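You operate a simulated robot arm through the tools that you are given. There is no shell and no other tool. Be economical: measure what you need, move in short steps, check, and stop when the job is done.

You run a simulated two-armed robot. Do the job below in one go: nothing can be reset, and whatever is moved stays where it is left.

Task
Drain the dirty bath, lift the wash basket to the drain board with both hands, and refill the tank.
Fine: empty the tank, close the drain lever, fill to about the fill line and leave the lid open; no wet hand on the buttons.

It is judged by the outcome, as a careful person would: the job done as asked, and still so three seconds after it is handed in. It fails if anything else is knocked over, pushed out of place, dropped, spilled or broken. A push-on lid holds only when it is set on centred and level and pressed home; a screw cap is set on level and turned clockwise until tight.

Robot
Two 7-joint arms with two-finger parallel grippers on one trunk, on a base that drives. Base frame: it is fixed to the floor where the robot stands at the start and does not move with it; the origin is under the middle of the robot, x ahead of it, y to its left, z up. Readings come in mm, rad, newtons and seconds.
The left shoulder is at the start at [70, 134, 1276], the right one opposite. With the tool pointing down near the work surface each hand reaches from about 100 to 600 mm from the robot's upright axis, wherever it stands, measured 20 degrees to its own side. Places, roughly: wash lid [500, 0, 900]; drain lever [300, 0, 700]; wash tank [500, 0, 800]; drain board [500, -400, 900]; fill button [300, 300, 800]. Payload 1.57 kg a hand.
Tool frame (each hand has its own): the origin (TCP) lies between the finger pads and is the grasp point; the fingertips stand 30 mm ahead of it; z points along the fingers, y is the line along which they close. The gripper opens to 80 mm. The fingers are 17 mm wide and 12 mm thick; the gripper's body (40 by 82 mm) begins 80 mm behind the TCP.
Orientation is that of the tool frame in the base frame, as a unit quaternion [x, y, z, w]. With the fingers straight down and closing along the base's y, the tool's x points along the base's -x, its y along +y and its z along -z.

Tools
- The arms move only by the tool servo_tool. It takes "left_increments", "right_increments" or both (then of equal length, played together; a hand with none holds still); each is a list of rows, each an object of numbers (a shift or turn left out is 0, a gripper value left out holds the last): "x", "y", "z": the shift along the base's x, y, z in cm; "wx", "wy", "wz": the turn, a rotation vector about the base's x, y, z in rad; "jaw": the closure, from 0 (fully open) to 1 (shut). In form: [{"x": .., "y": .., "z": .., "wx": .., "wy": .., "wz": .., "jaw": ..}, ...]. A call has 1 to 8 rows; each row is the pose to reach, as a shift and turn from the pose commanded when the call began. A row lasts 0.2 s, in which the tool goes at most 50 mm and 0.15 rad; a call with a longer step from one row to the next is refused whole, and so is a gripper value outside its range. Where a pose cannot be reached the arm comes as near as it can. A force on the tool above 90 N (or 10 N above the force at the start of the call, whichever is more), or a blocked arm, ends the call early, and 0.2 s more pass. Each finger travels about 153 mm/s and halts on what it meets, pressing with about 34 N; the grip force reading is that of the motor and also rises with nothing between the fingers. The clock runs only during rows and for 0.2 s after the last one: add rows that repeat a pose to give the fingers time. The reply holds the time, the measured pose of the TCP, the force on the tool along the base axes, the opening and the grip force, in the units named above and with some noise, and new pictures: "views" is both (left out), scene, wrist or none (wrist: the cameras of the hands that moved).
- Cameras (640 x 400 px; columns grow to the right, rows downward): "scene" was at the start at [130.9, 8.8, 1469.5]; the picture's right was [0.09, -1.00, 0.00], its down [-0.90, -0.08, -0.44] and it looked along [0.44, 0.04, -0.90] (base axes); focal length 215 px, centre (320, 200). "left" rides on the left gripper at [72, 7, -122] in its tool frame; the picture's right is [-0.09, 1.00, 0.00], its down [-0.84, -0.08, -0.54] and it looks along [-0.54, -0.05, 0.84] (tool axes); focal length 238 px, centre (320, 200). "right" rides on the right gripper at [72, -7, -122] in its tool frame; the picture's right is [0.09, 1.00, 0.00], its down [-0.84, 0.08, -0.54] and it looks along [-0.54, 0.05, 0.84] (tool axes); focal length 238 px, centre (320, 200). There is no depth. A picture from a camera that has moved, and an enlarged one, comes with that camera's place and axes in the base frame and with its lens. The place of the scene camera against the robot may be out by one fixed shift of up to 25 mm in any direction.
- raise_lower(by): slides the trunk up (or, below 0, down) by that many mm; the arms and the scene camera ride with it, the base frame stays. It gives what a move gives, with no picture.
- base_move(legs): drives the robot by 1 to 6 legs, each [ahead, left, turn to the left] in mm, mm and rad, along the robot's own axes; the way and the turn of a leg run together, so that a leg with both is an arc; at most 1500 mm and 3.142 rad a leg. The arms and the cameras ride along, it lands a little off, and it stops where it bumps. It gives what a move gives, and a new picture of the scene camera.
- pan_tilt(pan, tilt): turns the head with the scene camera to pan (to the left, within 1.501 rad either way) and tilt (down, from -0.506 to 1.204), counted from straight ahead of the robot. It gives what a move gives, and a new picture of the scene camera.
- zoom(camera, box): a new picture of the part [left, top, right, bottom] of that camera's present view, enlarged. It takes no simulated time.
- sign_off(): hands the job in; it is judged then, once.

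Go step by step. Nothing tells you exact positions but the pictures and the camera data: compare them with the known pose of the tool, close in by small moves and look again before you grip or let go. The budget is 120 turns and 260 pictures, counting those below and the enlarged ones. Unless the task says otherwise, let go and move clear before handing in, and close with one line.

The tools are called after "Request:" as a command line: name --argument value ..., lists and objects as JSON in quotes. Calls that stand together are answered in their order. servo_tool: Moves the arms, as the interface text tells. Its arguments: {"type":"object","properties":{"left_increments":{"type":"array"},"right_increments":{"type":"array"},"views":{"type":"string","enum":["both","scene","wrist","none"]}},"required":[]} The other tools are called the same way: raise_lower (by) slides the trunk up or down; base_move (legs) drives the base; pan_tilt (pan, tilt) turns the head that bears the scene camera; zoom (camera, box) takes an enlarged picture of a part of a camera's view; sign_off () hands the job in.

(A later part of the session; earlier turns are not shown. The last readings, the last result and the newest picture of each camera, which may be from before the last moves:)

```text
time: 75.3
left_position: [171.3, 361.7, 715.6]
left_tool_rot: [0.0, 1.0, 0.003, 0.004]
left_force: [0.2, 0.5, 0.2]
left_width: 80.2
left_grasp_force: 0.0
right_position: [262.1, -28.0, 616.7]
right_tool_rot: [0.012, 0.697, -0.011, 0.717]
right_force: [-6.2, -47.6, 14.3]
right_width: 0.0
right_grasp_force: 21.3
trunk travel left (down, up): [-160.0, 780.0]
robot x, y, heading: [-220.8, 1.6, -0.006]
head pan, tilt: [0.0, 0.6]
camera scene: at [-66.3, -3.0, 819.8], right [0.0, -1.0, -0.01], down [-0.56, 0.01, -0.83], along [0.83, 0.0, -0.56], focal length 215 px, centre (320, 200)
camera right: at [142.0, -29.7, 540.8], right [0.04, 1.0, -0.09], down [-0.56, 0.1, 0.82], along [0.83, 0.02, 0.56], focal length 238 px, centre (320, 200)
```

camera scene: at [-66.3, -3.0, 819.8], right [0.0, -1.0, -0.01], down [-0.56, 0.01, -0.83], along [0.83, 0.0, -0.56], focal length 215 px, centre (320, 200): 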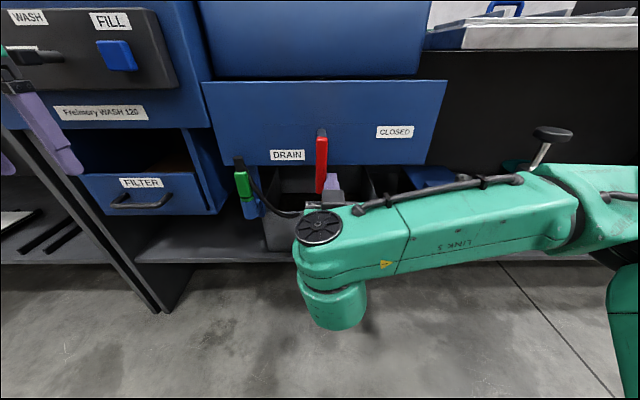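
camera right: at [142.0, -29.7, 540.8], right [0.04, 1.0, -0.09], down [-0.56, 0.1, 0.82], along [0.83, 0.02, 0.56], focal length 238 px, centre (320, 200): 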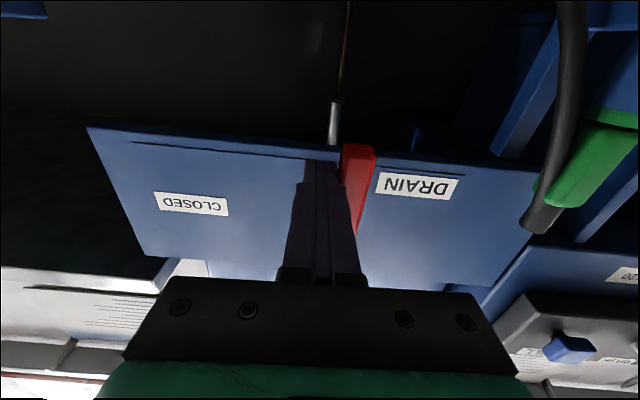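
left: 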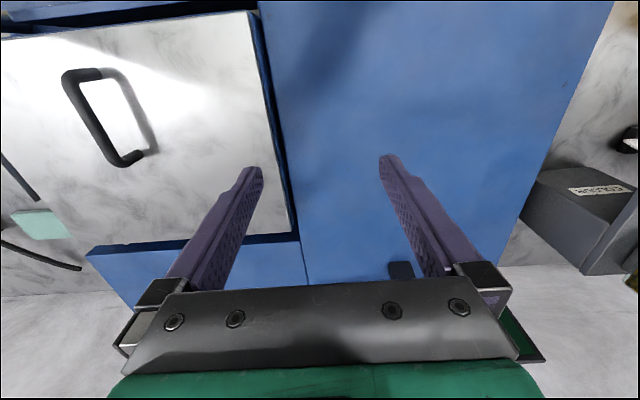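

The lever is fully down at its stop and a stream is running from the drain pipe. I'll relax the push and watch the bin.

Request:
servo_tool --right_increments '[{"y": -2}, {"y": -4}, {"y": -4, "x": -4}, {"y": -4, "x": -6}]' --views "both"

Request:
zoom --camera "scene" --box '[220, 120, 460, 270]'

```text
time: 76.3
left_position: [170.5, 368.6, 710.8]
left_tool_rot: [-0.001, 1.0, 0.0, 0.002]
left_force: [-1.2, 0.3, 0.5]
left_width: 80.1
left_grasp_force: 0.1
right_position: [201.7, -57.5, 614.2]
right_tool_rot: [0.0, 0.699, -0.008, 0.715]
right_force: [-0.1, -0.3, 0.0]
right_width: 0.0
right_grasp_force: 21.1
trunk travel left (down, up): [-160.0, 780.0]
robot x, y, heading: [-222.4, -2.4, -0.001]
head pan, tilt: [0.0, 0.6]
camera scene: at [-64.3, 3.3, 819.2], right [0.0, -1.0, 0.0], down [-0.56, 0.0, -0.83], along [0.83, 0.0, -0.56], focal length 215 px, centre (320, 200)
camera right: at [80.7, -63.6, 539.8], right [0.01, 0.99, -0.1], down [-0.56, 0.09, 0.82], along [0.83, 0.05, 0.56], focal length 238 px, centre (320, 200)
```

scene: 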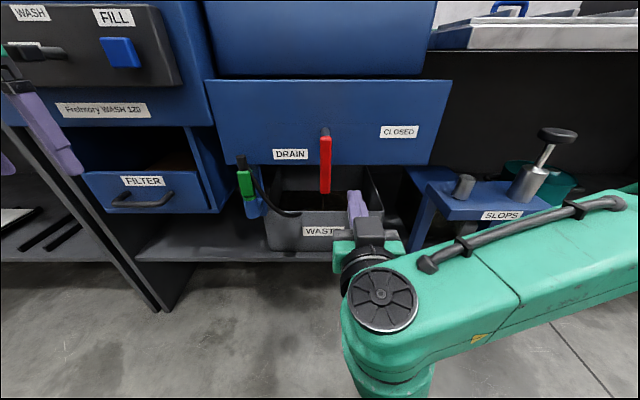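
right: 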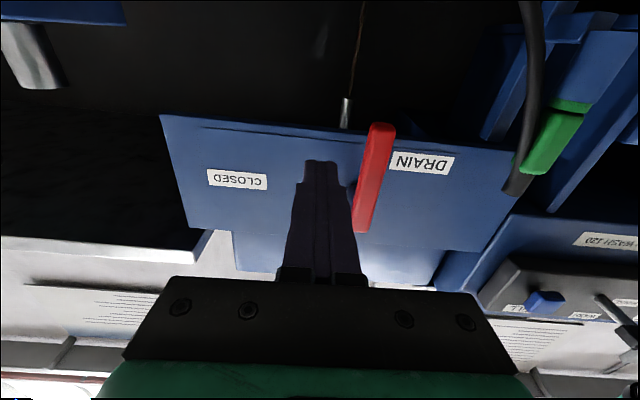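

```text
2.67 times, centred on (340, 195) of scene
camera zoom: at [-64.3, 3.3, 819.2], right [0.0, -1.0, 0.0], down [-0.56, 0.0, -0.83], along [0.83, 0.0, -0.56], focal length 574 px, centre (267, 213)
```

zoom: 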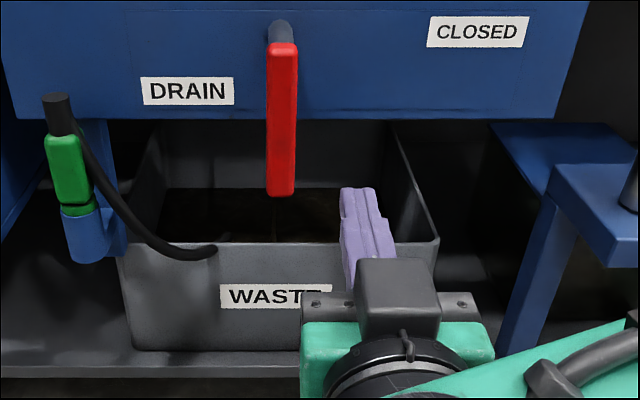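

Draining is under way. Meanwhile I'll shift the hand to the left side of the lever, staying back from it, ready to close it.

Request:
servo_tool --right_increments '[{"x": -1}, {"x": -1, "y": 3}, {"x": -1, "y": 6}, {"x": -1, "y": 9}, {"x": -1, "y": 10}, {"x": -1, "y": 10}, {"x": -1, "y": 10}, {"x": -1, "y": 10}]' --views "scene"

Request:
zoom --camera "scene" --box '[220, 120, 460, 270]'

```text
time: 78.1
left_position: [171.6, 368.6, 713.0]
left_tool_rot: [-0.001, 1.0, 0.0, 0.002]
left_force: [0.3, 0.4, 0.7]
left_width: 80.1
left_grasp_force: 0.1
right_position: [190.9, 44.2, 615.1]
right_tool_rot: [0.0, 0.699, -0.007, 0.715]
right_force: [0.0, 1.4, -0.2]
right_width: 0.0
right_grasp_force: 21.1
trunk travel left (down, up): [-160.0, 780.0]
robot x, y, heading: [-221.8, 0.4, -0.005]
head pan, tilt: [0.0, 0.6]
camera scene: at [-64.2, 3.3, 819.2], right [0.0, -1.0, 0.0], down [-0.57, 0.0, -0.82], along [0.82, 0.0, -0.57], focal length 215 px, centre (320, 200)
```

scene: 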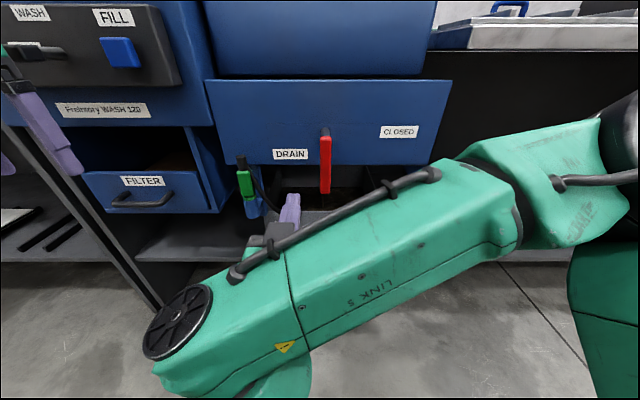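

```text
2.67 times, centred on (340, 195) of scene
camera zoom: at [-64.2, 3.3, 819.2], right [0.0, -1.0, 0.0], down [-0.57, 0.0, -0.82], along [0.82, 0.0, -0.57], focal length 574 px, centre (267, 213)
```

zoom: 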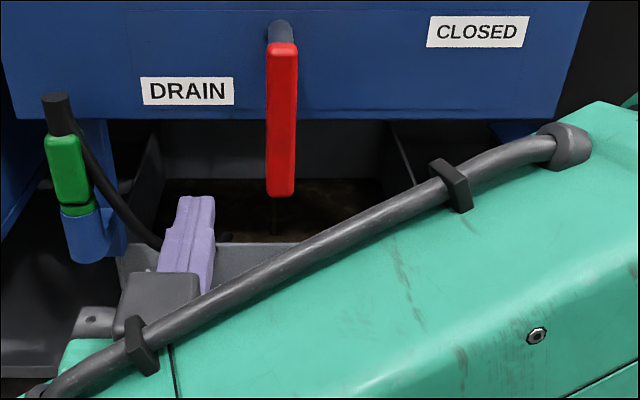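

Request:
servo_tool --right_increments '[{"x": 0}, {"x": 0}, {"x": 0}, {"x": 0}, {"x": 0}, {"x": 0}, {"x": 0}, {"x": 0}]' --views "none"

Request:
servo_tool --right_increments '[{"x": 0}, {"x": 0}, {"x": 0}, {"x": 0}, {"x": 0}, {"x": 0}, {"x": 0}, {"x": 0}]' --views "none"

Request:
zoom --camera "scene" --box '[220, 120, 460, 270]'

Request:
zoom --camera "right" --box '[0, 0, 640, 400]'

```text
time: 79.9
left_position: [172.4, 368.7, 712.1]
left_tool_rot: [-0.001, 1.0, 0.0, 0.001]
left_force: [-0.4, -0.8, 0.1]
left_width: 79.9
left_grasp_force: 0.1
right_position: [191.8, 44.6, 613.7]
right_tool_rot: [0.001, 0.699, -0.008, 0.715]
right_force: [-0.4, -0.1, 0.0]
right_width: 0.0
right_grasp_force: 21.5
trunk travel left (down, up): [-160.0, 780.0]
robot x, y, heading: [-219.1, -2.8, -0.002]
head pan, tilt: [0.0, 0.6]
```

```text
time: 81.7
left_position: [171.4, 369.9, 711.9]
left_tool_rot: [0.0, 1.0, 0.0, 0.002]
left_force: [0.1, 0.9, 0.2]
left_width: 80.0
left_grasp_force: 0.1
right_position: [191.8, 44.2, 614.5]
right_tool_rot: [0.0, 0.699, -0.007, 0.715]
right_force: [0.2, 1.0, -0.5]
right_width: 0.1
right_grasp_force: 21.1
trunk travel left (down, up): [-160.0, 780.0]
robot x, y, heading: [-222.4, 0.1, -0.001]
head pan, tilt: [0.0, 0.6]
```

```text
2.67 times, centred on (340, 195) of scene
camera zoom: at [-64.2, 3.3, 819.2], right [0.0, -1.0, 0.0], down [-0.57, 0.0, -0.82], along [0.82, 0.0, -0.57], focal length 574 px, centre (267, 213)
```

zoom: 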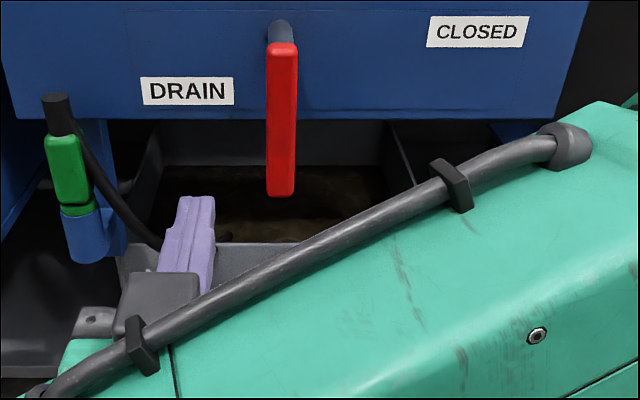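

```text
1.00 times, centred on (320, 200) of right
camera zoom: at [70.4, 37.9, 540.1], right [0.01, 0.99, -0.1], down [-0.56, 0.09, 0.82], along [0.83, 0.05, 0.56], focal length 238 px, centre (320, 200)
```

zoom: 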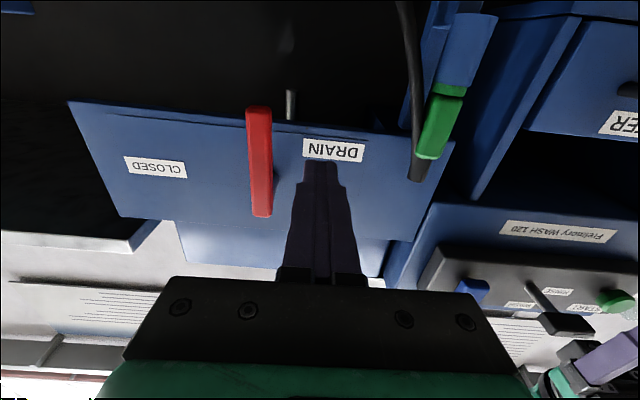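

The stream has stopped. I'll raise the trunk to confirm the tank is empty before closing.

Request:
raise_lower --by 450

Request:
pan_tilt --pan 0.0 --tilt 0.7

Request:
zoom --camera "scene" --box '[230, 40, 420, 200]'

```text
refused: 450 is not a number from -400 to 400
```

```text
time: 82.3
left_position: [172.3, 368.2, 711.8]
left_tool_rot: [-0.001, 1.0, 0.001, 0.002]
left_force: [-0.4, 0.0, 0.7]
left_width: 79.9
left_grasp_force: 0.1
right_position: [191.6, 43.7, 614.3]
right_tool_rot: [0.001, 0.699, -0.008, 0.715]
right_force: [0.0, -0.4, 0.5]
right_width: 0.0
right_grasp_force: 21.4
trunk travel left (down, up): [-160.0, 780.0]
robot x, y, heading: [-222.0, -0.4, -0.003]
head pan, tilt: [0.0, 0.7]
camera scene: at [-67.6, 3.3, 810.6], right [0.0, -1.0, 0.0], down [-0.64, 0.0, -0.77], along [0.77, 0.0, -0.64], focal length 215 px, centre (320, 200)
```

scene: 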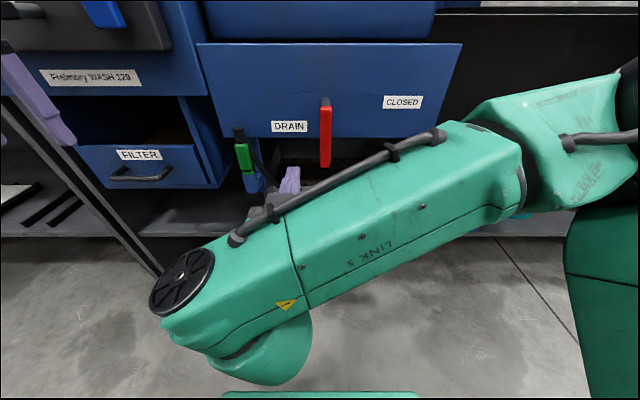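

```text
2.50 times, centred on (325, 120) of scene
camera zoom: at [-67.6, 3.3, 810.6], right [0.0, -1.0, 0.0], down [-0.64, 0.0, -0.77], along [0.77, 0.0, -0.64], focal length 538 px, centre (308, 400)
```

zoom: 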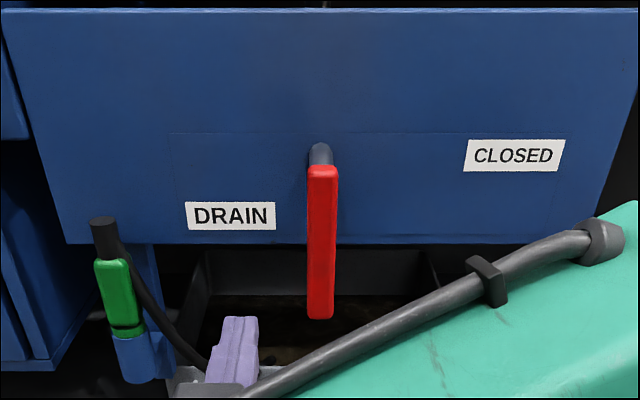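

Request:
raise_lower --by 400

Request:
pan_tilt --pan 0.0 --tilt 0.65

Request:
zoom --camera "scene" --box '[230, 60, 420, 200]'

```text
time: 86.2
left_position: [172.0, 369.5, 1112.9]
left_tool_rot: [-0.001, 1.0, 0.001, 0.002]
left_force: [-0.3, -0.4, -0.6]
left_width: 80.2
left_grasp_force: 0.1
right_position: [190.9, 43.9, 1014.4]
right_tool_rot: [0.001, 0.7, -0.008, 0.714]
right_force: [0.2, -0.3, 0.6]
right_width: 0.1
right_grasp_force: 21.2
trunk travel left (down, up): [-560.0, 380.0]
robot x, y, heading: [-222.1, -1.7, -0.001]
head pan, tilt: [0.0, 0.7]
```

```text
time: 86.8
left_position: [171.4, 368.1, 1112.4]
left_tool_rot: [-0.002, 1.0, 0.0, 0.002]
left_force: [-0.4, -0.4, -0.2]
left_width: 79.8
left_grasp_force: 0.1
right_position: [191.3, 43.5, 1016.4]
right_tool_rot: [0.0, 0.699, -0.007, 0.715]
right_force: [1.9, 0.6, 0.3]
right_width: 0.0
right_grasp_force: 20.8
trunk travel left (down, up): [-560.0, 380.0]
robot x, y, heading: [-217.9, -4.0, 0.001]
head pan, tilt: [0.0, 0.649]
camera scene: at [-65.7, 3.3, 1214.9], right [0.0, -1.0, 0.0], down [-0.6, 0.0, -0.8], along [0.8, 0.0, -0.6], focal length 215 px, centre (320, 200)
```

scene: 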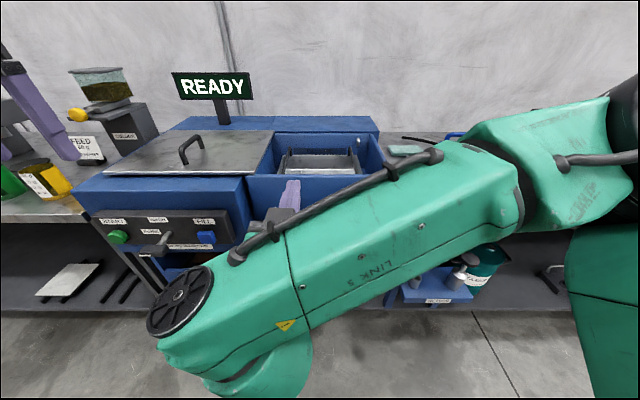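

```text
2.86 times, centred on (325, 130) of scene
camera zoom: at [-65.7, 3.3, 1214.9], right [0.0, -1.0, 0.0], down [-0.6, 0.0, -0.8], along [0.8, 0.0, -0.6], focal length 614 px, centre (306, 400)
```

zoom: 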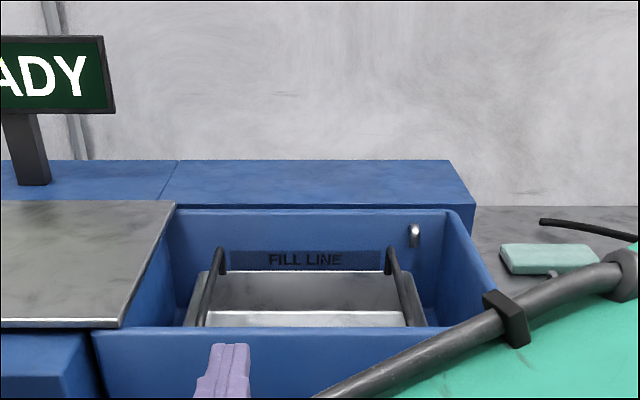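

The basket's inside is dry and the bath has drained. I'll go back down and close the lever.

Request:
raise_lower --by -400

Request:
servo_tool --right_increments '[{"x": 3.5}, {"x": 7.1}, {"x": 7.1, "y": -2}, {"x": 7.1, "y": -3.2}, {"x": 7.1, "y": -4.5}, {"x": 7.1, "y": -5.6}, {"x": 7.1, "y": -6.7, "z": 0.2}, {"x": 7.1, "y": -7.8, "z": 0.5}]' --views "wrist"

```text
time: 90.6
left_position: [171.0, 369.0, 712.4]
left_tool_rot: [0.0, 1.0, 0.0, 0.002]
left_force: [0.9, -0.2, 0.2]
left_width: 80.1
left_grasp_force: 0.1
right_position: [191.8, 43.5, 615.0]
right_tool_rot: [0.001, 0.699, -0.009, 0.715]
right_force: [-0.3, 0.7, -0.8]
right_width: 0.0
right_grasp_force: 21.3
trunk travel left (down, up): [-160.0, 780.0]
robot x, y, heading: [-219.3, -0.5, 0.0]
head pan, tilt: [0.0, 0.649]
```

```text
time: 92.4
left_position: [171.6, 369.1, 712.2]
left_tool_rot: [-0.001, 1.0, 0.0, 0.002]
left_force: [0.4, -0.4, 0.2]
left_width: 80.1
left_grasp_force: 0.0
right_position: [264.0, -34.5, 620.6]
right_tool_rot: [0.0, 0.699, -0.008, 0.715]
right_force: [-0.2, -0.4, 0.6]
right_width: 0.0
right_grasp_force: 21.0
trunk travel left (down, up): [-160.0, 780.0]
robot x, y, heading: [-223.6, 0.7, -0.0]
head pan, tilt: [0.0, 0.649]
camera right: at [141.9, -40.1, 545.4], right [0.01, 0.99, -0.1], down [-0.56, 0.09, 0.82], along [0.83, 0.05, 0.56], focal length 238 px, centre (320, 200)
```

right: 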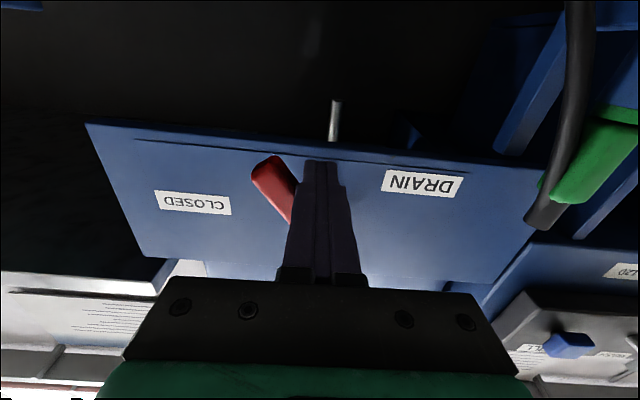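

Request:
servo_tool --right_increments '[{"y": -1, "z": 0.6}, {"y": -2, "z": 1.3}, {"y": -2.8, "z": 2.2}, {"y": -3.5, "z": 3.2}, {"y": -4, "z": 4.2}, {"y": -4.4, "z": 5.2}, {"y": -4.5, "z": 5.9}, {"y": -4.5, "z": 6.3}]' --views "both"

```text
time: 94.2
left_position: [174.1, 369.2, 710.8]
left_tool_rot: [-0.001, 1.0, 0.001, 0.0]
left_force: [-0.6, 0.2, 0.5]
left_width: 79.9
left_grasp_force: 0.0
right_position: [263.4, -79.8, 673.6]
right_tool_rot: [-0.002, 0.708, -0.008, 0.706]
right_force: [-16.4, 4.4, -45.2]
right_width: 0.1
right_grasp_force: 21.1
trunk travel left (down, up): [-160.0, 780.0]
robot x, y, heading: [-221.8, -4.8, -0.002]
head pan, tilt: [0.0, 0.649]
camera scene: at [-63.5, 2.9, 813.6], right [0.0, -1.0, 0.0], down [-0.61, 0.0, -0.79], along [0.79, 0.0, -0.61], focal length 215 px, centre (320, 200)
camera right: at [140.3, -85.5, 602.0], right [0.01, 0.99, -0.11], down [-0.54, 0.09, 0.84], along [0.84, 0.05, 0.54], focal length 238 px, centre (320, 200)
```

scene: 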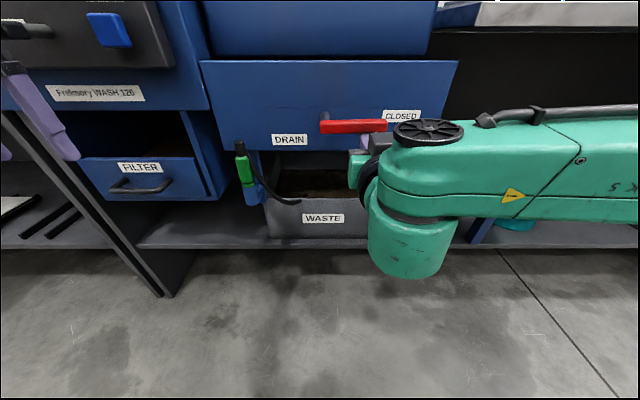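
right: 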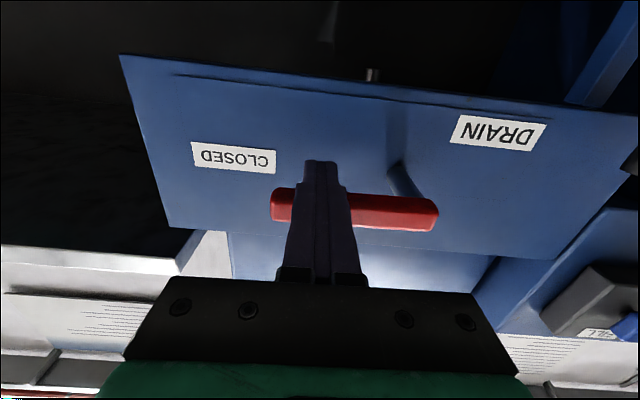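

The lever is closed firmly on its stop. I'll back out, raise the trunk and turn the hand down again.

Request:
servo_tool --right_increments '[{"z": -1}, {"x": -3, "z": -1.5}, {"x": -7, "z": -1.5}, {"x": -9, "y": -3, "z": -1.5}, {"x": -9, "y": -6, "z": -1.5}]' --views "none"

Request:
raise_lower --by 400

Request:
servo_tool --right_increments '[{"wy": 0.15, "z": 1}, {"wy": 0.3, "z": 2, "x": 2}, {"wy": 0.45, "z": 2, "x": 4}, {"wy": 0.6, "z": 2, "x": 5}, {"wy": 0.75, "z": 2, "x": 5}, {"wy": 0.9, "z": 2, "x": 5}, {"wy": 1.05, "z": 2, "x": 5}, {"wy": 1.2, "z": 2, "x": 5}]' --views "scene"

```text
time: 95.4
left_position: [170.5, 367.0, 713.3]
left_tool_rot: [-0.001, 1.0, 0.001, 0.003]
left_force: [0.1, 1.0, 0.3]
left_width: 80.1
left_grasp_force: 0.1
right_position: [189.8, -129.1, 693.5]
right_tool_rot: [0.001, 0.701, -0.006, 0.714]
right_force: [-0.1, -1.9, -1.4]
right_width: 0.0
right_grasp_force: 21.6
right hand out of reach, approached as far as the arm can: row 4, 5
trunk travel left (down, up): [-160.0, 780.0]
robot x, y, heading: [-219.2, -1.4, -0.003]
head pan, tilt: [0.0, 0.649]
```

```text
time: 99.2
left_position: [172.2, 368.9, 1111.2]
left_tool_rot: [-0.001, 1.0, 0.0, 0.002]
left_force: [-0.8, -0.5, 0.5]
left_width: 80.0
left_grasp_force: 0.0
right_position: [191.9, -127.0, 1094.1]
right_tool_rot: [0.0, 0.7, -0.007, 0.714]
right_force: [-0.3, 0.0, -0.1]
right_width: 0.0
right_grasp_force: 21.1
trunk travel left (down, up): [-560.0, 380.0]
robot x, y, heading: [-221.5, -4.8, -0.002]
head pan, tilt: [0.0, 0.649]
```

```text
time: 101.0
left_position: [173.6, 370.0, 1111.8]
left_tool_rot: [-0.001, 1.0, 0.0, 0.001]
left_force: [-0.2, -0.5, 0.5]
left_width: 80.0
left_grasp_force: 0.1
right_position: [240.9, -127.2, 1112.9]
right_tool_rot: [-0.004, 0.981, -0.007, 0.191]
right_force: [1.5, 0.6, 0.2]
right_width: 0.0
right_grasp_force: 21.2
trunk travel left (down, up): [-560.0, 380.0]
robot x, y, heading: [-221.1, -2.7, -0.002]
head pan, tilt: [0.0, 0.649]
camera scene: at [-64.9, 3.8, 1214.8], right [0.0, -1.0, 0.0], down [-0.61, 0.0, -0.8], along [0.8, 0.0, -0.61], focal length 215 px, centre (320, 200)
```

scene: 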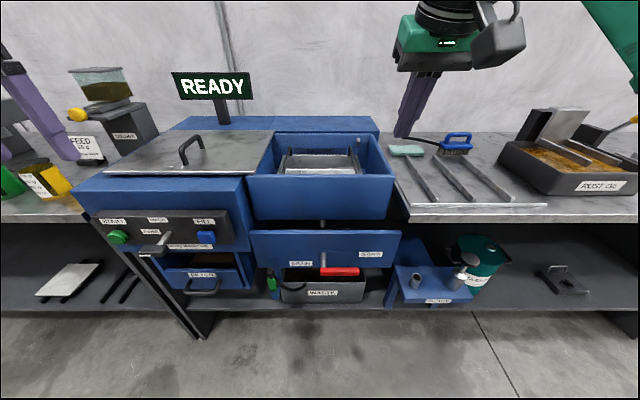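

Next is the basket. I'll straighten the right hand, drive forward and raise the trunk for a look inside the tank.

Request:
servo_tool --right_increments '[{"wy": 0.15, "jaw": 0.2}, {"wy": 0.3}, {"wy": 0.385}, {"wy": 0.385}]' --views "none"

Request:
raise_lower --by 200

Request:
base_move --legs '[[220, 0, 0.002]]'

Request:
pan_tilt --pan 0.0 --tilt 0.95

Request:
zoom --camera "right" --box '[0, 0, 640, 400]'

```text
time: 102.0
left_position: [171.4, 368.0, 1112.4]
left_tool_rot: [-0.001, 1.0, 0.0, 0.002]
left_force: [0.6, -0.2, 0.0]
left_width: 80.1
left_grasp_force: 0.1
right_position: [242.4, -128.1, 1114.2]
right_tool_rot: [-0.006, 1.0, -0.007, 0.004]
right_force: [0.3, -0.2, -0.1]
right_width: 64.0
right_grasp_force: 0.0
trunk travel left (down, up): [-560.0, 380.0]
robot x, y, heading: [-223.7, -1.0, 0.005]
head pan, tilt: [0.0, 0.649]
```

```text
time: 104.2
left_position: [172.1, 369.2, 1312.2]
left_tool_rot: [-0.002, 1.0, 0.0, 0.002]
left_force: [0.4, 0.4, 0.3]
left_width: 80.0
left_grasp_force: 0.1
right_position: [240.9, -127.6, 1312.8]
right_tool_rot: [-0.005, 1.0, -0.006, 0.003]
right_force: [0.3, 0.5, -0.2]
right_width: 64.0
right_grasp_force: 0.0
trunk travel left (down, up): [-760.0, 180.0]
robot x, y, heading: [-219.2, -2.9, 0.002]
head pan, tilt: [0.0, 0.649]
```

```text
time: 105.9
left_position: [391.3, 369.7, 1313.3]
left_tool_rot: [-0.003, 1.0, 0.001, 0.004]
left_force: [1.0, -0.2, -0.4]
left_width: 80.2
left_grasp_force: 0.1
right_position: [463.1, -125.6, 1314.7]
right_tool_rot: [-0.006, 1.0, -0.006, 0.005]
right_force: [-0.2, 0.1, -0.2]
right_width: 64.0
right_grasp_force: 0.2
trunk travel left (down, up): [-760.0, 180.0]
robot x, y, heading: [0.5, -1.8, 0.001]
head pan, tilt: [0.0, 0.649]
camera scene: at [154.0, 4.3, 1415.3], right [0.0, -1.0, 0.0], down [-0.6, 0.0, -0.8], along [0.8, 0.0, -0.6], focal length 215 px, centre (320, 200)
```

scene: 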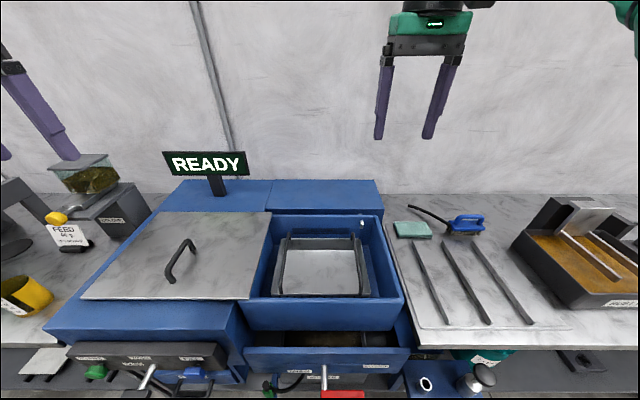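

```text
time: 106.7
left_position: [394.4, 370.8, 1311.8]
left_tool_rot: [-0.002, 1.0, -0.001, 0.002]
left_force: [0.4, -0.6, 0.9]
left_width: 79.9
left_grasp_force: 0.1
right_position: [466.1, -124.7, 1313.3]
right_tool_rot: [-0.007, 1.0, -0.006, 0.003]
right_force: [0.2, 0.7, 0.3]
right_width: 63.8
right_grasp_force: 0.0
trunk travel left (down, up): [-760.0, 180.0]
robot x, y, heading: [1.8, 0.3, 0.005]
head pan, tilt: [0.0, 0.949]
camera scene: at [144.2, 4.3, 1390.7], right [0.0, -1.0, 0.0], down [-0.81, 0.0, -0.58], along [0.58, 0.0, -0.81], focal length 215 px, centre (320, 200)
```

scene: 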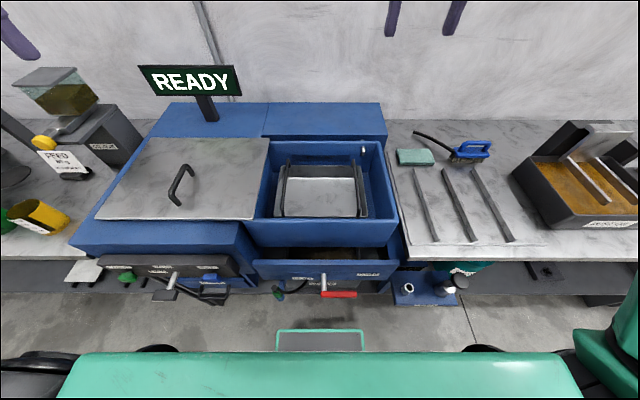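

```text
1.00 times, centred on (320, 200) of right
camera zoom: at [393.1, -131.3, 1434.6], right [-0.11, 0.99, -0.01], down [0.83, 0.1, 0.55], along [0.54, 0.05, -0.84], focal length 238 px, centre (320, 200)
```

zoom: 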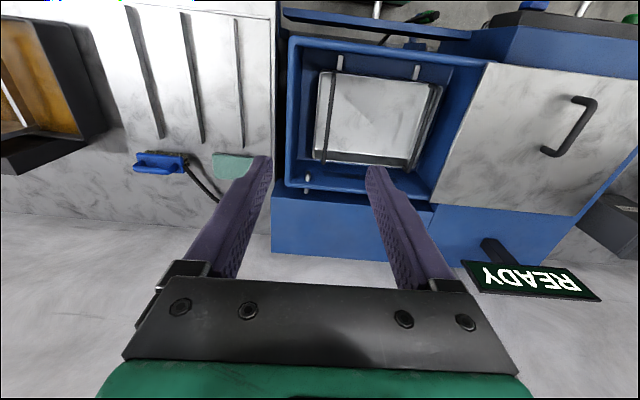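

Request:
zoom --camera "scene" --box '[240, 130, 410, 260]'

Request:
zoom --camera "right" --box '[260, 20, 500, 220]'

```text
3.08 times, centred on (325, 195) of scene
camera zoom: at [144.2, 4.3, 1390.7], right [0.0, -1.0, 0.0], down [-0.81, 0.0, -0.58], along [0.58, 0.0, -0.81], focal length 662 px, centre (305, 215)
```

zoom: 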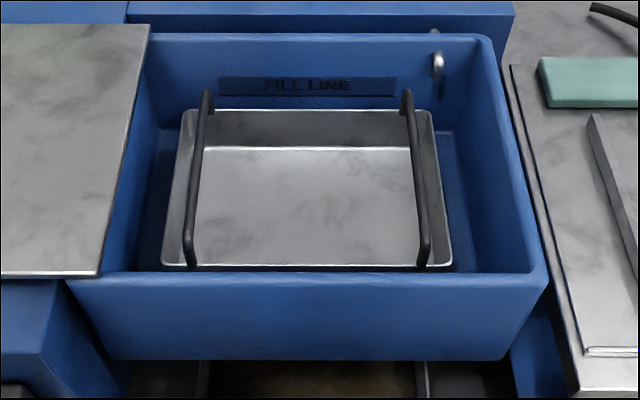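

```text
2.00 times, centred on (380, 120) of right
camera zoom: at [393.1, -131.3, 1434.6], right [-0.11, 0.99, -0.01], down [0.83, 0.1, 0.55], along [0.54, 0.05, -0.84], focal length 477 px, centre (200, 360)
```

zoom: 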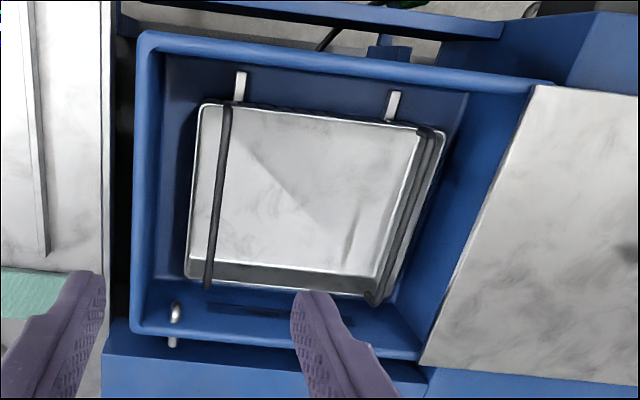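

The tank is empty and dry-looking. The basket handles are arched bars along x near y≈+118 and y≈-105. I'll bring both hands above them for closer wrist views.

Request:
servo_tool --left_increments '[{"x": 2, "y": -4, "z": -2}, {"x": 4, "y": -8, "z": -4}, {"x": 6, "y": -12, "z": -7}, {"x": 8, "y": -16, "z": -10}, {"x": 10, "y": -20, "z": -13}, {"x": 12, "y": -23, "z": -16}, {"x": 14, "y": -25.3, "z": -19}, {"x": 14, "y": -25.3, "z": -20}]' --right_increments '[{"x": 1, "z": -2}, {"x": 2, "z": -4}, {"x": 3, "y": 1, "z": -7}, {"x": 4, "y": 2, "z": -10}, {"x": 5, "y": 2, "z": -13}, {"x": 6, "y": 2, "z": -16}, {"x": 7, "y": 2, "z": -19}, {"x": 7, "y": 2, "z": -20}]' --views "both"

```text
refused: row 3 steps farther than a row can; nothing moved
```

Request:
servo_tool --left_increments '[{"x": 2, "y": -3.3, "z": -2.5}, {"x": 4, "y": -6.6, "z": -5}, {"x": 6, "y": -9.9, "z": -7.5}, {"x": 8, "y": -13.2, "z": -10}, {"x": 10, "y": -16.5, "z": -12.5}, {"x": 12, "y": -19.8, "z": -15}, {"x": 14, "y": -23, "z": -17.5}, {"x": 14, "y": -25.3, "z": -20}]' --right_increments '[{"x": 1, "z": -2.5}, {"x": 2, "z": -5}, {"x": 3, "y": 1, "z": -7.5}, {"x": 4, "y": 2, "z": -10}, {"x": 5, "y": 2, "z": -12.5}, {"x": 6, "y": 2, "z": -15}, {"x": 7, "y": 2, "z": -17.5}, {"x": 7, "y": 2, "z": -20}]' --views "both"

```text
time: 108.5
left_position: [535.0, 116.7, 1113.2]
left_tool_rot: [-0.003, 1.0, 0.002, 0.002]
left_force: [-0.9, -0.1, -0.5]
left_width: 80.3
left_grasp_force: 0.0
right_position: [537.7, -106.7, 1111.8]
right_tool_rot: [-0.007, 1.0, -0.004, 0.004]
right_force: [-0.2, -0.4, -0.3]
right_width: 63.9
right_grasp_force: 0.0
trunk travel left (down, up): [-760.0, 180.0]
robot x, y, heading: [1.7, -0.6, 0.004]
head pan, tilt: [0.0, 0.949]
camera scene: at [144.2, 3.2, 1390.8], right [0.0, -1.0, 0.0], down [-0.81, 0.0, -0.58], along [0.58, 0.0, -0.81], focal length 215 px, centre (320, 200)
camera right: at [463.3, -113.3, 1233.4], right [-0.11, 0.99, -0.01], down [0.83, 0.09, 0.55], along [0.54, 0.05, -0.84], focal length 238 px, centre (320, 200)
camera left: at [462.3, 122.4, 1235.0], right [0.09, 1.0, 0.0], down [0.84, -0.07, 0.54], along [0.54, -0.05, -0.84], focal length 238 px, centre (320, 200)
```

scene: 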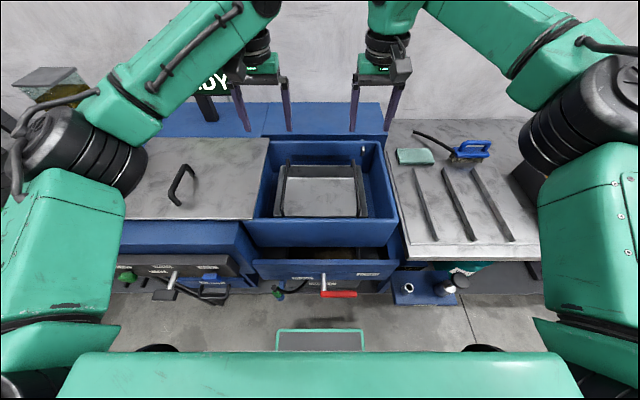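
right: 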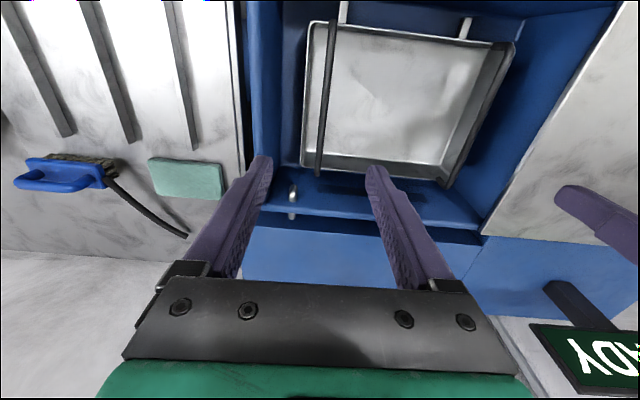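
left: 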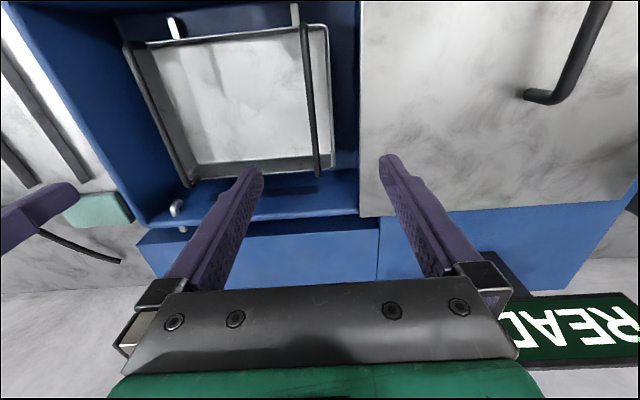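

Stereo from the two wrist views puts the handles at y=+104 and y=-102, z≈898, x 440–622, above the water line. I'll lower both hands to just above them.

Request:
servo_tool --left_increments '[{"x": -0.4, "y": -1.3, "z": -4, "jaw": 0.5}, {"x": -0.4, "y": -1.3, "z": -8}, {"x": -0.4, "y": -1.3, "z": -12}, {"x": -0.4, "y": -1.3, "z": -16}, {"x": -0.4, "y": -1.3, "z": -16}]' --right_increments '[{"x": -0.7, "y": 0.45, "z": -4, "jaw": 0.5}, {"x": -0.7, "y": 0.45, "z": -8}, {"x": -0.7, "y": 0.45, "z": -12}, {"x": -0.7, "y": 0.45, "z": -16}, {"x": -0.7, "y": 0.45, "z": -16}]' --views "both"

```text
time: 109.7
left_position: [529.3, 105.5, 955.2]
left_tool_rot: [-0.002, 1.0, 0.0, 0.003]
left_force: [-0.4, -0.1, -0.2]
left_width: 40.1
left_grasp_force: 0.0
right_position: [527.5, -99.5, 952.9]
right_tool_rot: [-0.008, 1.0, -0.006, 0.004]
right_force: [-0.2, 0.1, 1.2]
right_width: 39.9
right_grasp_force: 0.0
trunk travel left (down, up): [-760.0, 180.0]
robot x, y, heading: [1.4, 4.2, 0.004]
head pan, tilt: [0.0, 0.949]
camera scene: at [142.6, 4.4, 1390.9], right [0.0, -1.0, 0.0], down [-0.81, 0.0, -0.58], along [0.58, 0.0, -0.81], focal length 215 px, centre (320, 200)
camera right: at [454.5, -105.9, 1075.5], right [-0.11, 0.99, -0.01], down [0.83, 0.1, 0.55], along [0.54, 0.05, -0.84], focal length 238 px, centre (320, 200)
camera left: at [456.9, 111.9, 1076.8], right [0.09, 1.0, 0.0], down [0.83, -0.07, 0.55], along [0.54, -0.05, -0.84], focal length 238 px, centre (320, 200)
```

scene: 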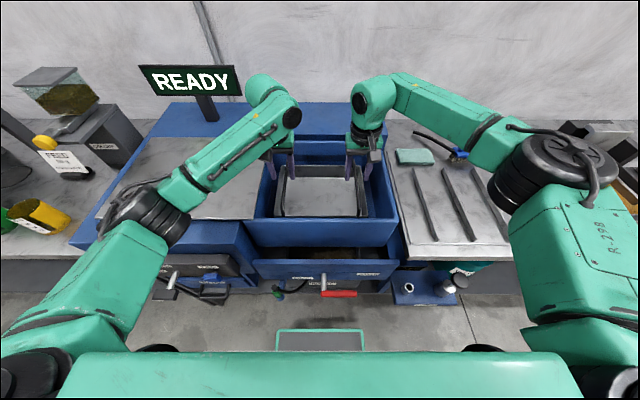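
right: 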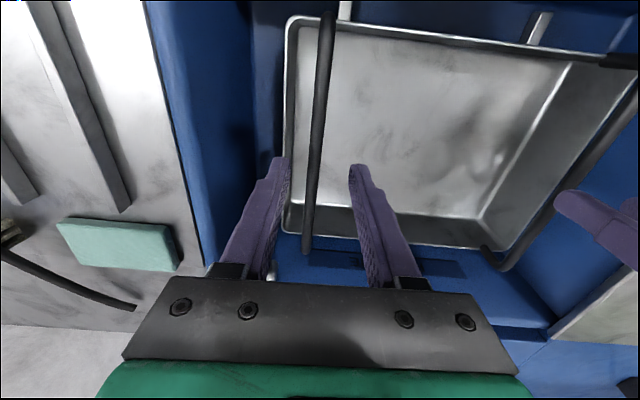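
left: 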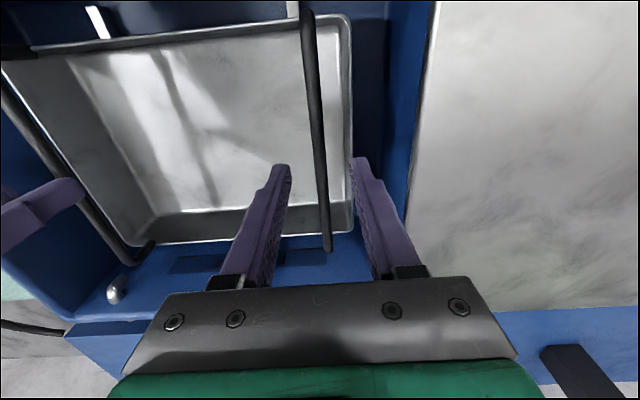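

Both bars are between the fingers. I'll lower the last 45 mm and close.

Request:
servo_tool --left_increments '[{"z": -2}, {"z": -4}, {"z": -5}, {"z": -5, "jaw": 0.8}, {"z": -5, "jaw": 1}, {"z": -5, "jaw": 1}]' --right_increments '[{"y": -0.3, "z": -2}, {"y": -0.3, "z": -4}, {"y": -0.3, "z": -5}, {"y": -0.3, "z": -5, "jaw": 0.8}, {"y": -0.3, "z": -5, "jaw": 1}, {"y": -0.3, "z": -5, "jaw": 1}]' --views "wrist"

```text
time: 111.1
left_position: [528.2, 104.8, 903.4]
left_tool_rot: [-0.004, 1.0, 0.001, 0.002]
left_force: [0.3, 6.7, 0.0]
left_width: 9.7
left_grasp_force: 27.6
right_position: [529.7, -103.7, 903.5]
right_tool_rot: [-0.006, 1.0, -0.007, 0.003]
right_force: [1.0, -5.8, 0.1]
right_width: 9.6
right_grasp_force: 27.5
trunk travel left (down, up): [-760.0, 180.0]
robot x, y, heading: [2.2, -0.1, 0.002]
head pan, tilt: [0.0, 0.949]
camera right: at [456.5, -110.3, 1025.4], right [-0.1, 0.99, -0.01], down [0.83, 0.1, 0.55], along [0.54, 0.05, -0.84], focal length 238 px, centre (320, 200)
camera left: at [456.8, 111.3, 1025.1], right [0.09, 1.0, 0.0], down [0.84, -0.07, 0.54], along [0.54, -0.04, -0.84], focal length 238 px, centre (320, 200)
```

right: 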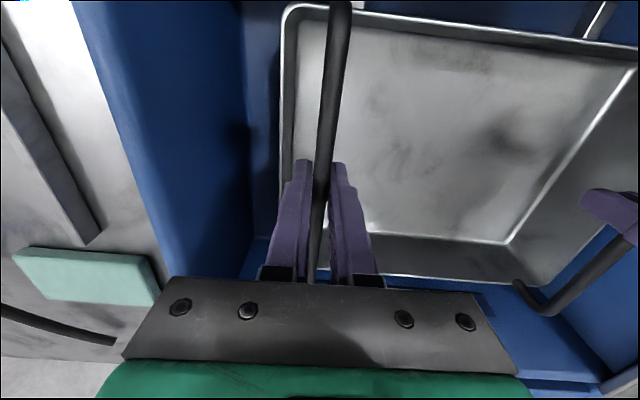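
left: 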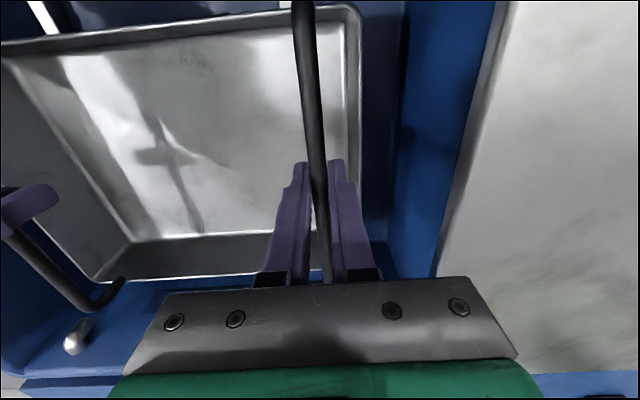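

Both handles are gripped on 10 mm bars. I'll lift slowly together.

Request:
servo_tool --left_increments '[{"z": 0.5}, {"z": 1}, {"z": 1.7}, {"z": 2.5}, {"z": 3.2}, {"z": 4}]' --right_increments '[{"z": 0.5}, {"z": 1}, {"z": 1.7}, {"z": 2.5}, {"z": 3.2}, {"z": 4}]' --views "both"

```text
time: 112.5
left_position: [531.2, 105.6, 941.3]
left_tool_rot: [-0.003, 1.0, 0.001, 0.001]
left_force: [-2.8, 13.6, -5.0]
left_width: 9.6
left_grasp_force: 28.4
right_position: [530.6, -104.4, 941.5]
right_tool_rot: [-0.006, 1.0, -0.008, 0.002]
right_force: [3.2, -13.6, -3.1]
right_width: 9.5
right_grasp_force: 27.8
trunk travel left (down, up): [-760.0, 180.0]
robot x, y, heading: [0.9, 2.0, 0.004]
head pan, tilt: [0.0, 0.949]
camera scene: at [144.7, 4.2, 1390.6], right [0.0, -1.0, 0.0], down [-0.81, 0.0, -0.58], along [0.58, 0.0, -0.81], focal length 215 px, centre (320, 200)
camera right: at [457.0, -110.2, 1064.0], right [-0.1, 0.99, -0.01], down [0.83, 0.1, 0.55], along [0.54, 0.05, -0.84], focal length 238 px, centre (320, 200)
camera left: at [459.3, 111.3, 1064.0], right [0.09, 1.0, 0.0], down [0.84, -0.07, 0.54], along [0.54, -0.04, -0.84], focal length 238 px, centre (320, 200)
```

scene: 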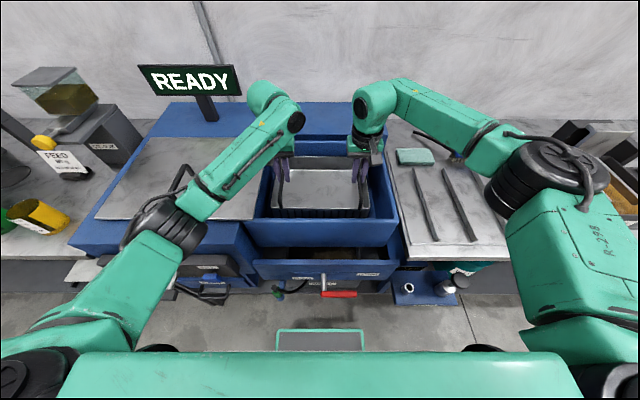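
right: 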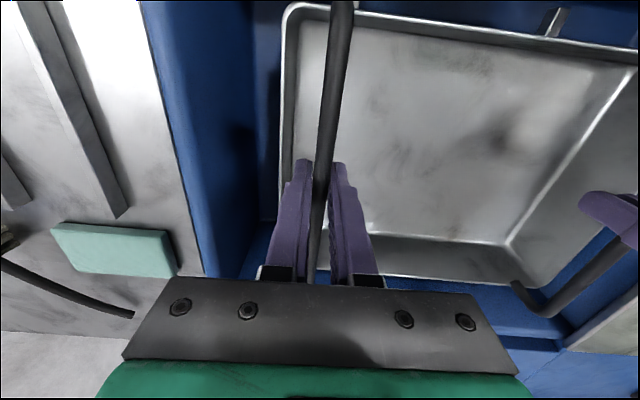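
left: 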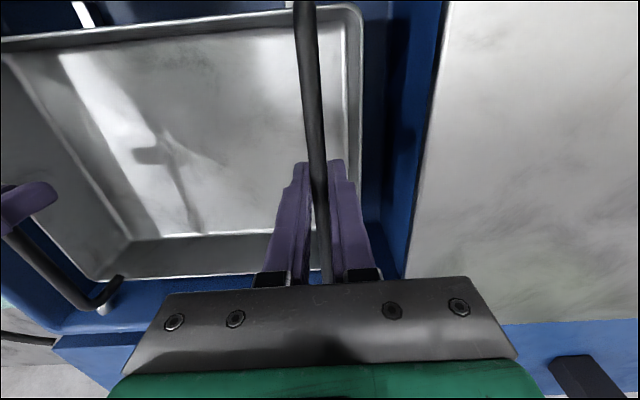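

The basket comes up easily at about 8 N. I'll ease the outward pull and lift clear of the rim.

Request:
servo_tool --left_increments '[{"y": -0.15, "z": 2}, {"y": -0.2, "z": 4}, {"y": -0.2, "z": 6}, {"y": -0.2, "z": 8}, {"y": -0.2, "z": 10}, {"y": -0.2, "z": 12}, {"y": -0.2, "z": 14}, {"y": -0.2, "z": 15}]' --right_increments '[{"y": 0.15, "z": 2}, {"y": 0.2, "z": 4}, {"y": 0.2, "z": 6}, {"y": 0.2, "z": 8}, {"y": 0.2, "z": 10}, {"y": 0.2, "z": 12}, {"y": 0.2, "z": 14}, {"y": 0.2, "z": 15}]' --views "both"

```text
time: 114.3
left_position: [531.6, 105.5, 1091.4]
left_tool_rot: [-0.004, 1.0, 0.003, 0.001]
left_force: [-1.9, 34.8, -4.9]
left_width: 9.8
left_grasp_force: 28.2
right_position: [530.4, -103.9, 1092.6]
right_tool_rot: [-0.005, 1.0, -0.008, 0.003]
right_force: [2.2, -34.8, -3.9]
right_width: 9.5
right_grasp_force: 27.6
trunk travel left (down, up): [-760.0, 180.0]
robot x, y, heading: [-0.7, 0.4, 0.005]
head pan, tilt: [0.0, 0.949]
camera scene: at [144.7, 4.2, 1390.6], right [0.0, -1.0, 0.0], down [-0.81, 0.0, -0.58], along [0.58, 0.0, -0.81], focal length 215 px, centre (320, 200)
camera right: at [457.3, -108.7, 1215.1], right [-0.1, 0.99, -0.02], down [0.83, 0.09, 0.55], along [0.55, 0.04, -0.84], focal length 238 px, centre (320, 200)
camera left: at [458.9, 111.2, 1213.3], right [0.08, 1.0, 0.01], down [0.84, -0.07, 0.54], along [0.54, -0.04, -0.84], focal length 238 px, centre (320, 200)
```

scene: 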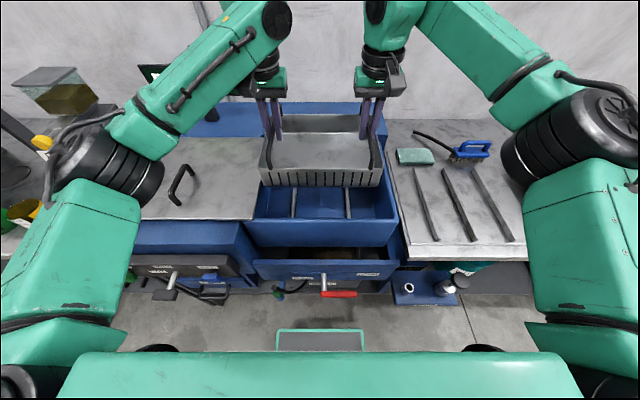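
right: 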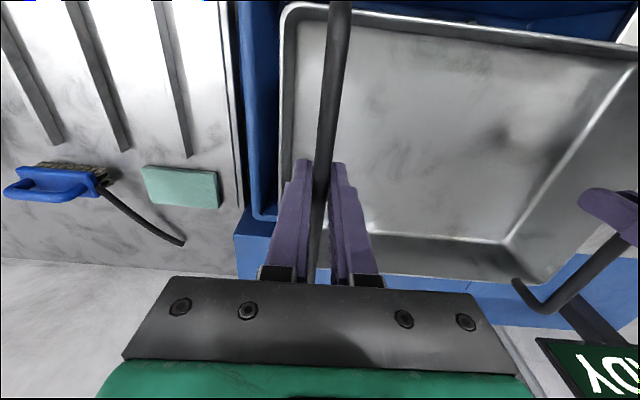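
left: 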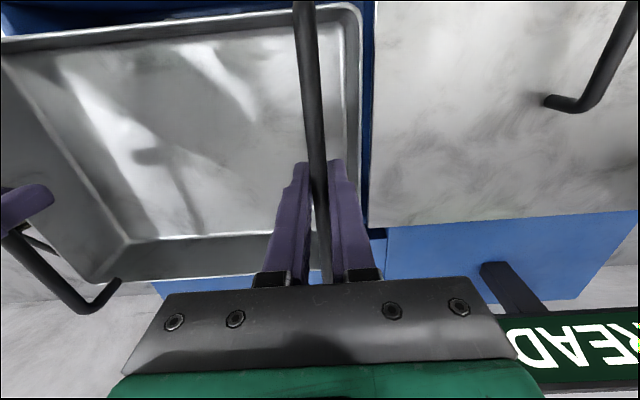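

I was actually squeezing inward, so I'll ease the hands outward. Then I'll raise the trunk for clearance and drive sideways about 430 mm to the drain board. Its runners are at y≈-322, -428 and -536.

Request:
servo_tool --left_increments '[{"y": 0.2}, {"y": 0.3}]' --right_increments '[{"y": -0.2}, {"y": -0.3}]' --views "none"

Request:
raise_lower --by 120

Request:
base_move --legs '[[-25, -215, 0], [0, -212, 0]]'

```text
time: 114.9
left_position: [530.2, 105.3, 1090.9]
left_tool_rot: [-0.001, 1.0, 0.001, 0.001]
left_force: [-2.2, 17.4, -4.3]
left_width: 9.8
left_grasp_force: 27.6
right_position: [529.9, -105.3, 1094.2]
right_tool_rot: [-0.007, 1.0, -0.006, 0.003]
right_force: [1.6, -17.7, -3.5]
right_width: 9.6
right_grasp_force: 28.0
trunk travel left (down, up): [-760.0, 180.0]
robot x, y, heading: [0.9, 0.8, 0.004]
head pan, tilt: [0.0, 0.949]
```

```text
time: 116.4
left_position: [531.4, 106.2, 1211.6]
left_tool_rot: [-0.003, 1.0, 0.001, 0.001]
left_force: [-3.6, -0.2, -3.3]
left_width: 9.7
left_grasp_force: 28.2
right_position: [529.7, -104.7, 1212.6]
right_tool_rot: [-0.007, 1.0, -0.005, 0.003]
right_force: [3.3, -0.9, -3.5]
right_width: 9.6
right_grasp_force: 27.8
trunk travel left (down, up): [-880.0, 60.0]
robot x, y, heading: [0.0, 4.8, 0.002]
head pan, tilt: [0.0, 0.949]
```

```text
time: 119.3
left_position: [508.7, -318.5, 1210.5]
left_tool_rot: [-0.002, 1.0, -0.001, 0.001]
left_force: [-3.2, -19.3, -3.2]
left_width: 9.5
left_grasp_force: 27.2
right_position: [507.6, -528.7, 1212.5]
right_tool_rot: [-0.007, 1.0, -0.009, 0.004]
right_force: [3.5, 20.3, -4.2]
right_width: 9.4
right_grasp_force: 28.2
trunk travel left (down, up): [-880.0, 60.0]
robot x, y, heading: [-22.0, -426.0, -0.002]
head pan, tilt: [0.0, 0.949]
camera scene: at [122.4, -418.8, 1510.6], right [0.0, -1.0, 0.0], down [-0.81, -0.01, -0.58], along [0.58, 0.0, -0.81], focal length 215 px, centre (320, 200)
```

scene: 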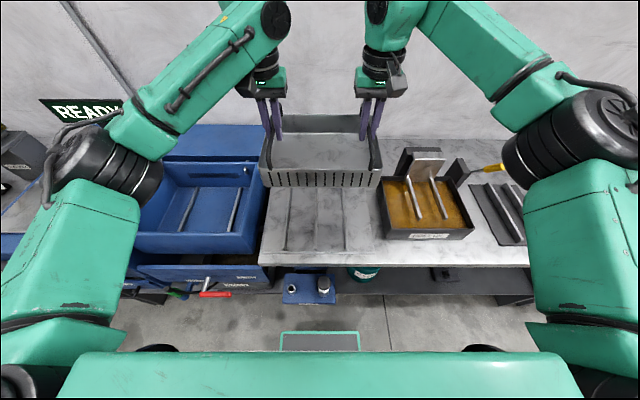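

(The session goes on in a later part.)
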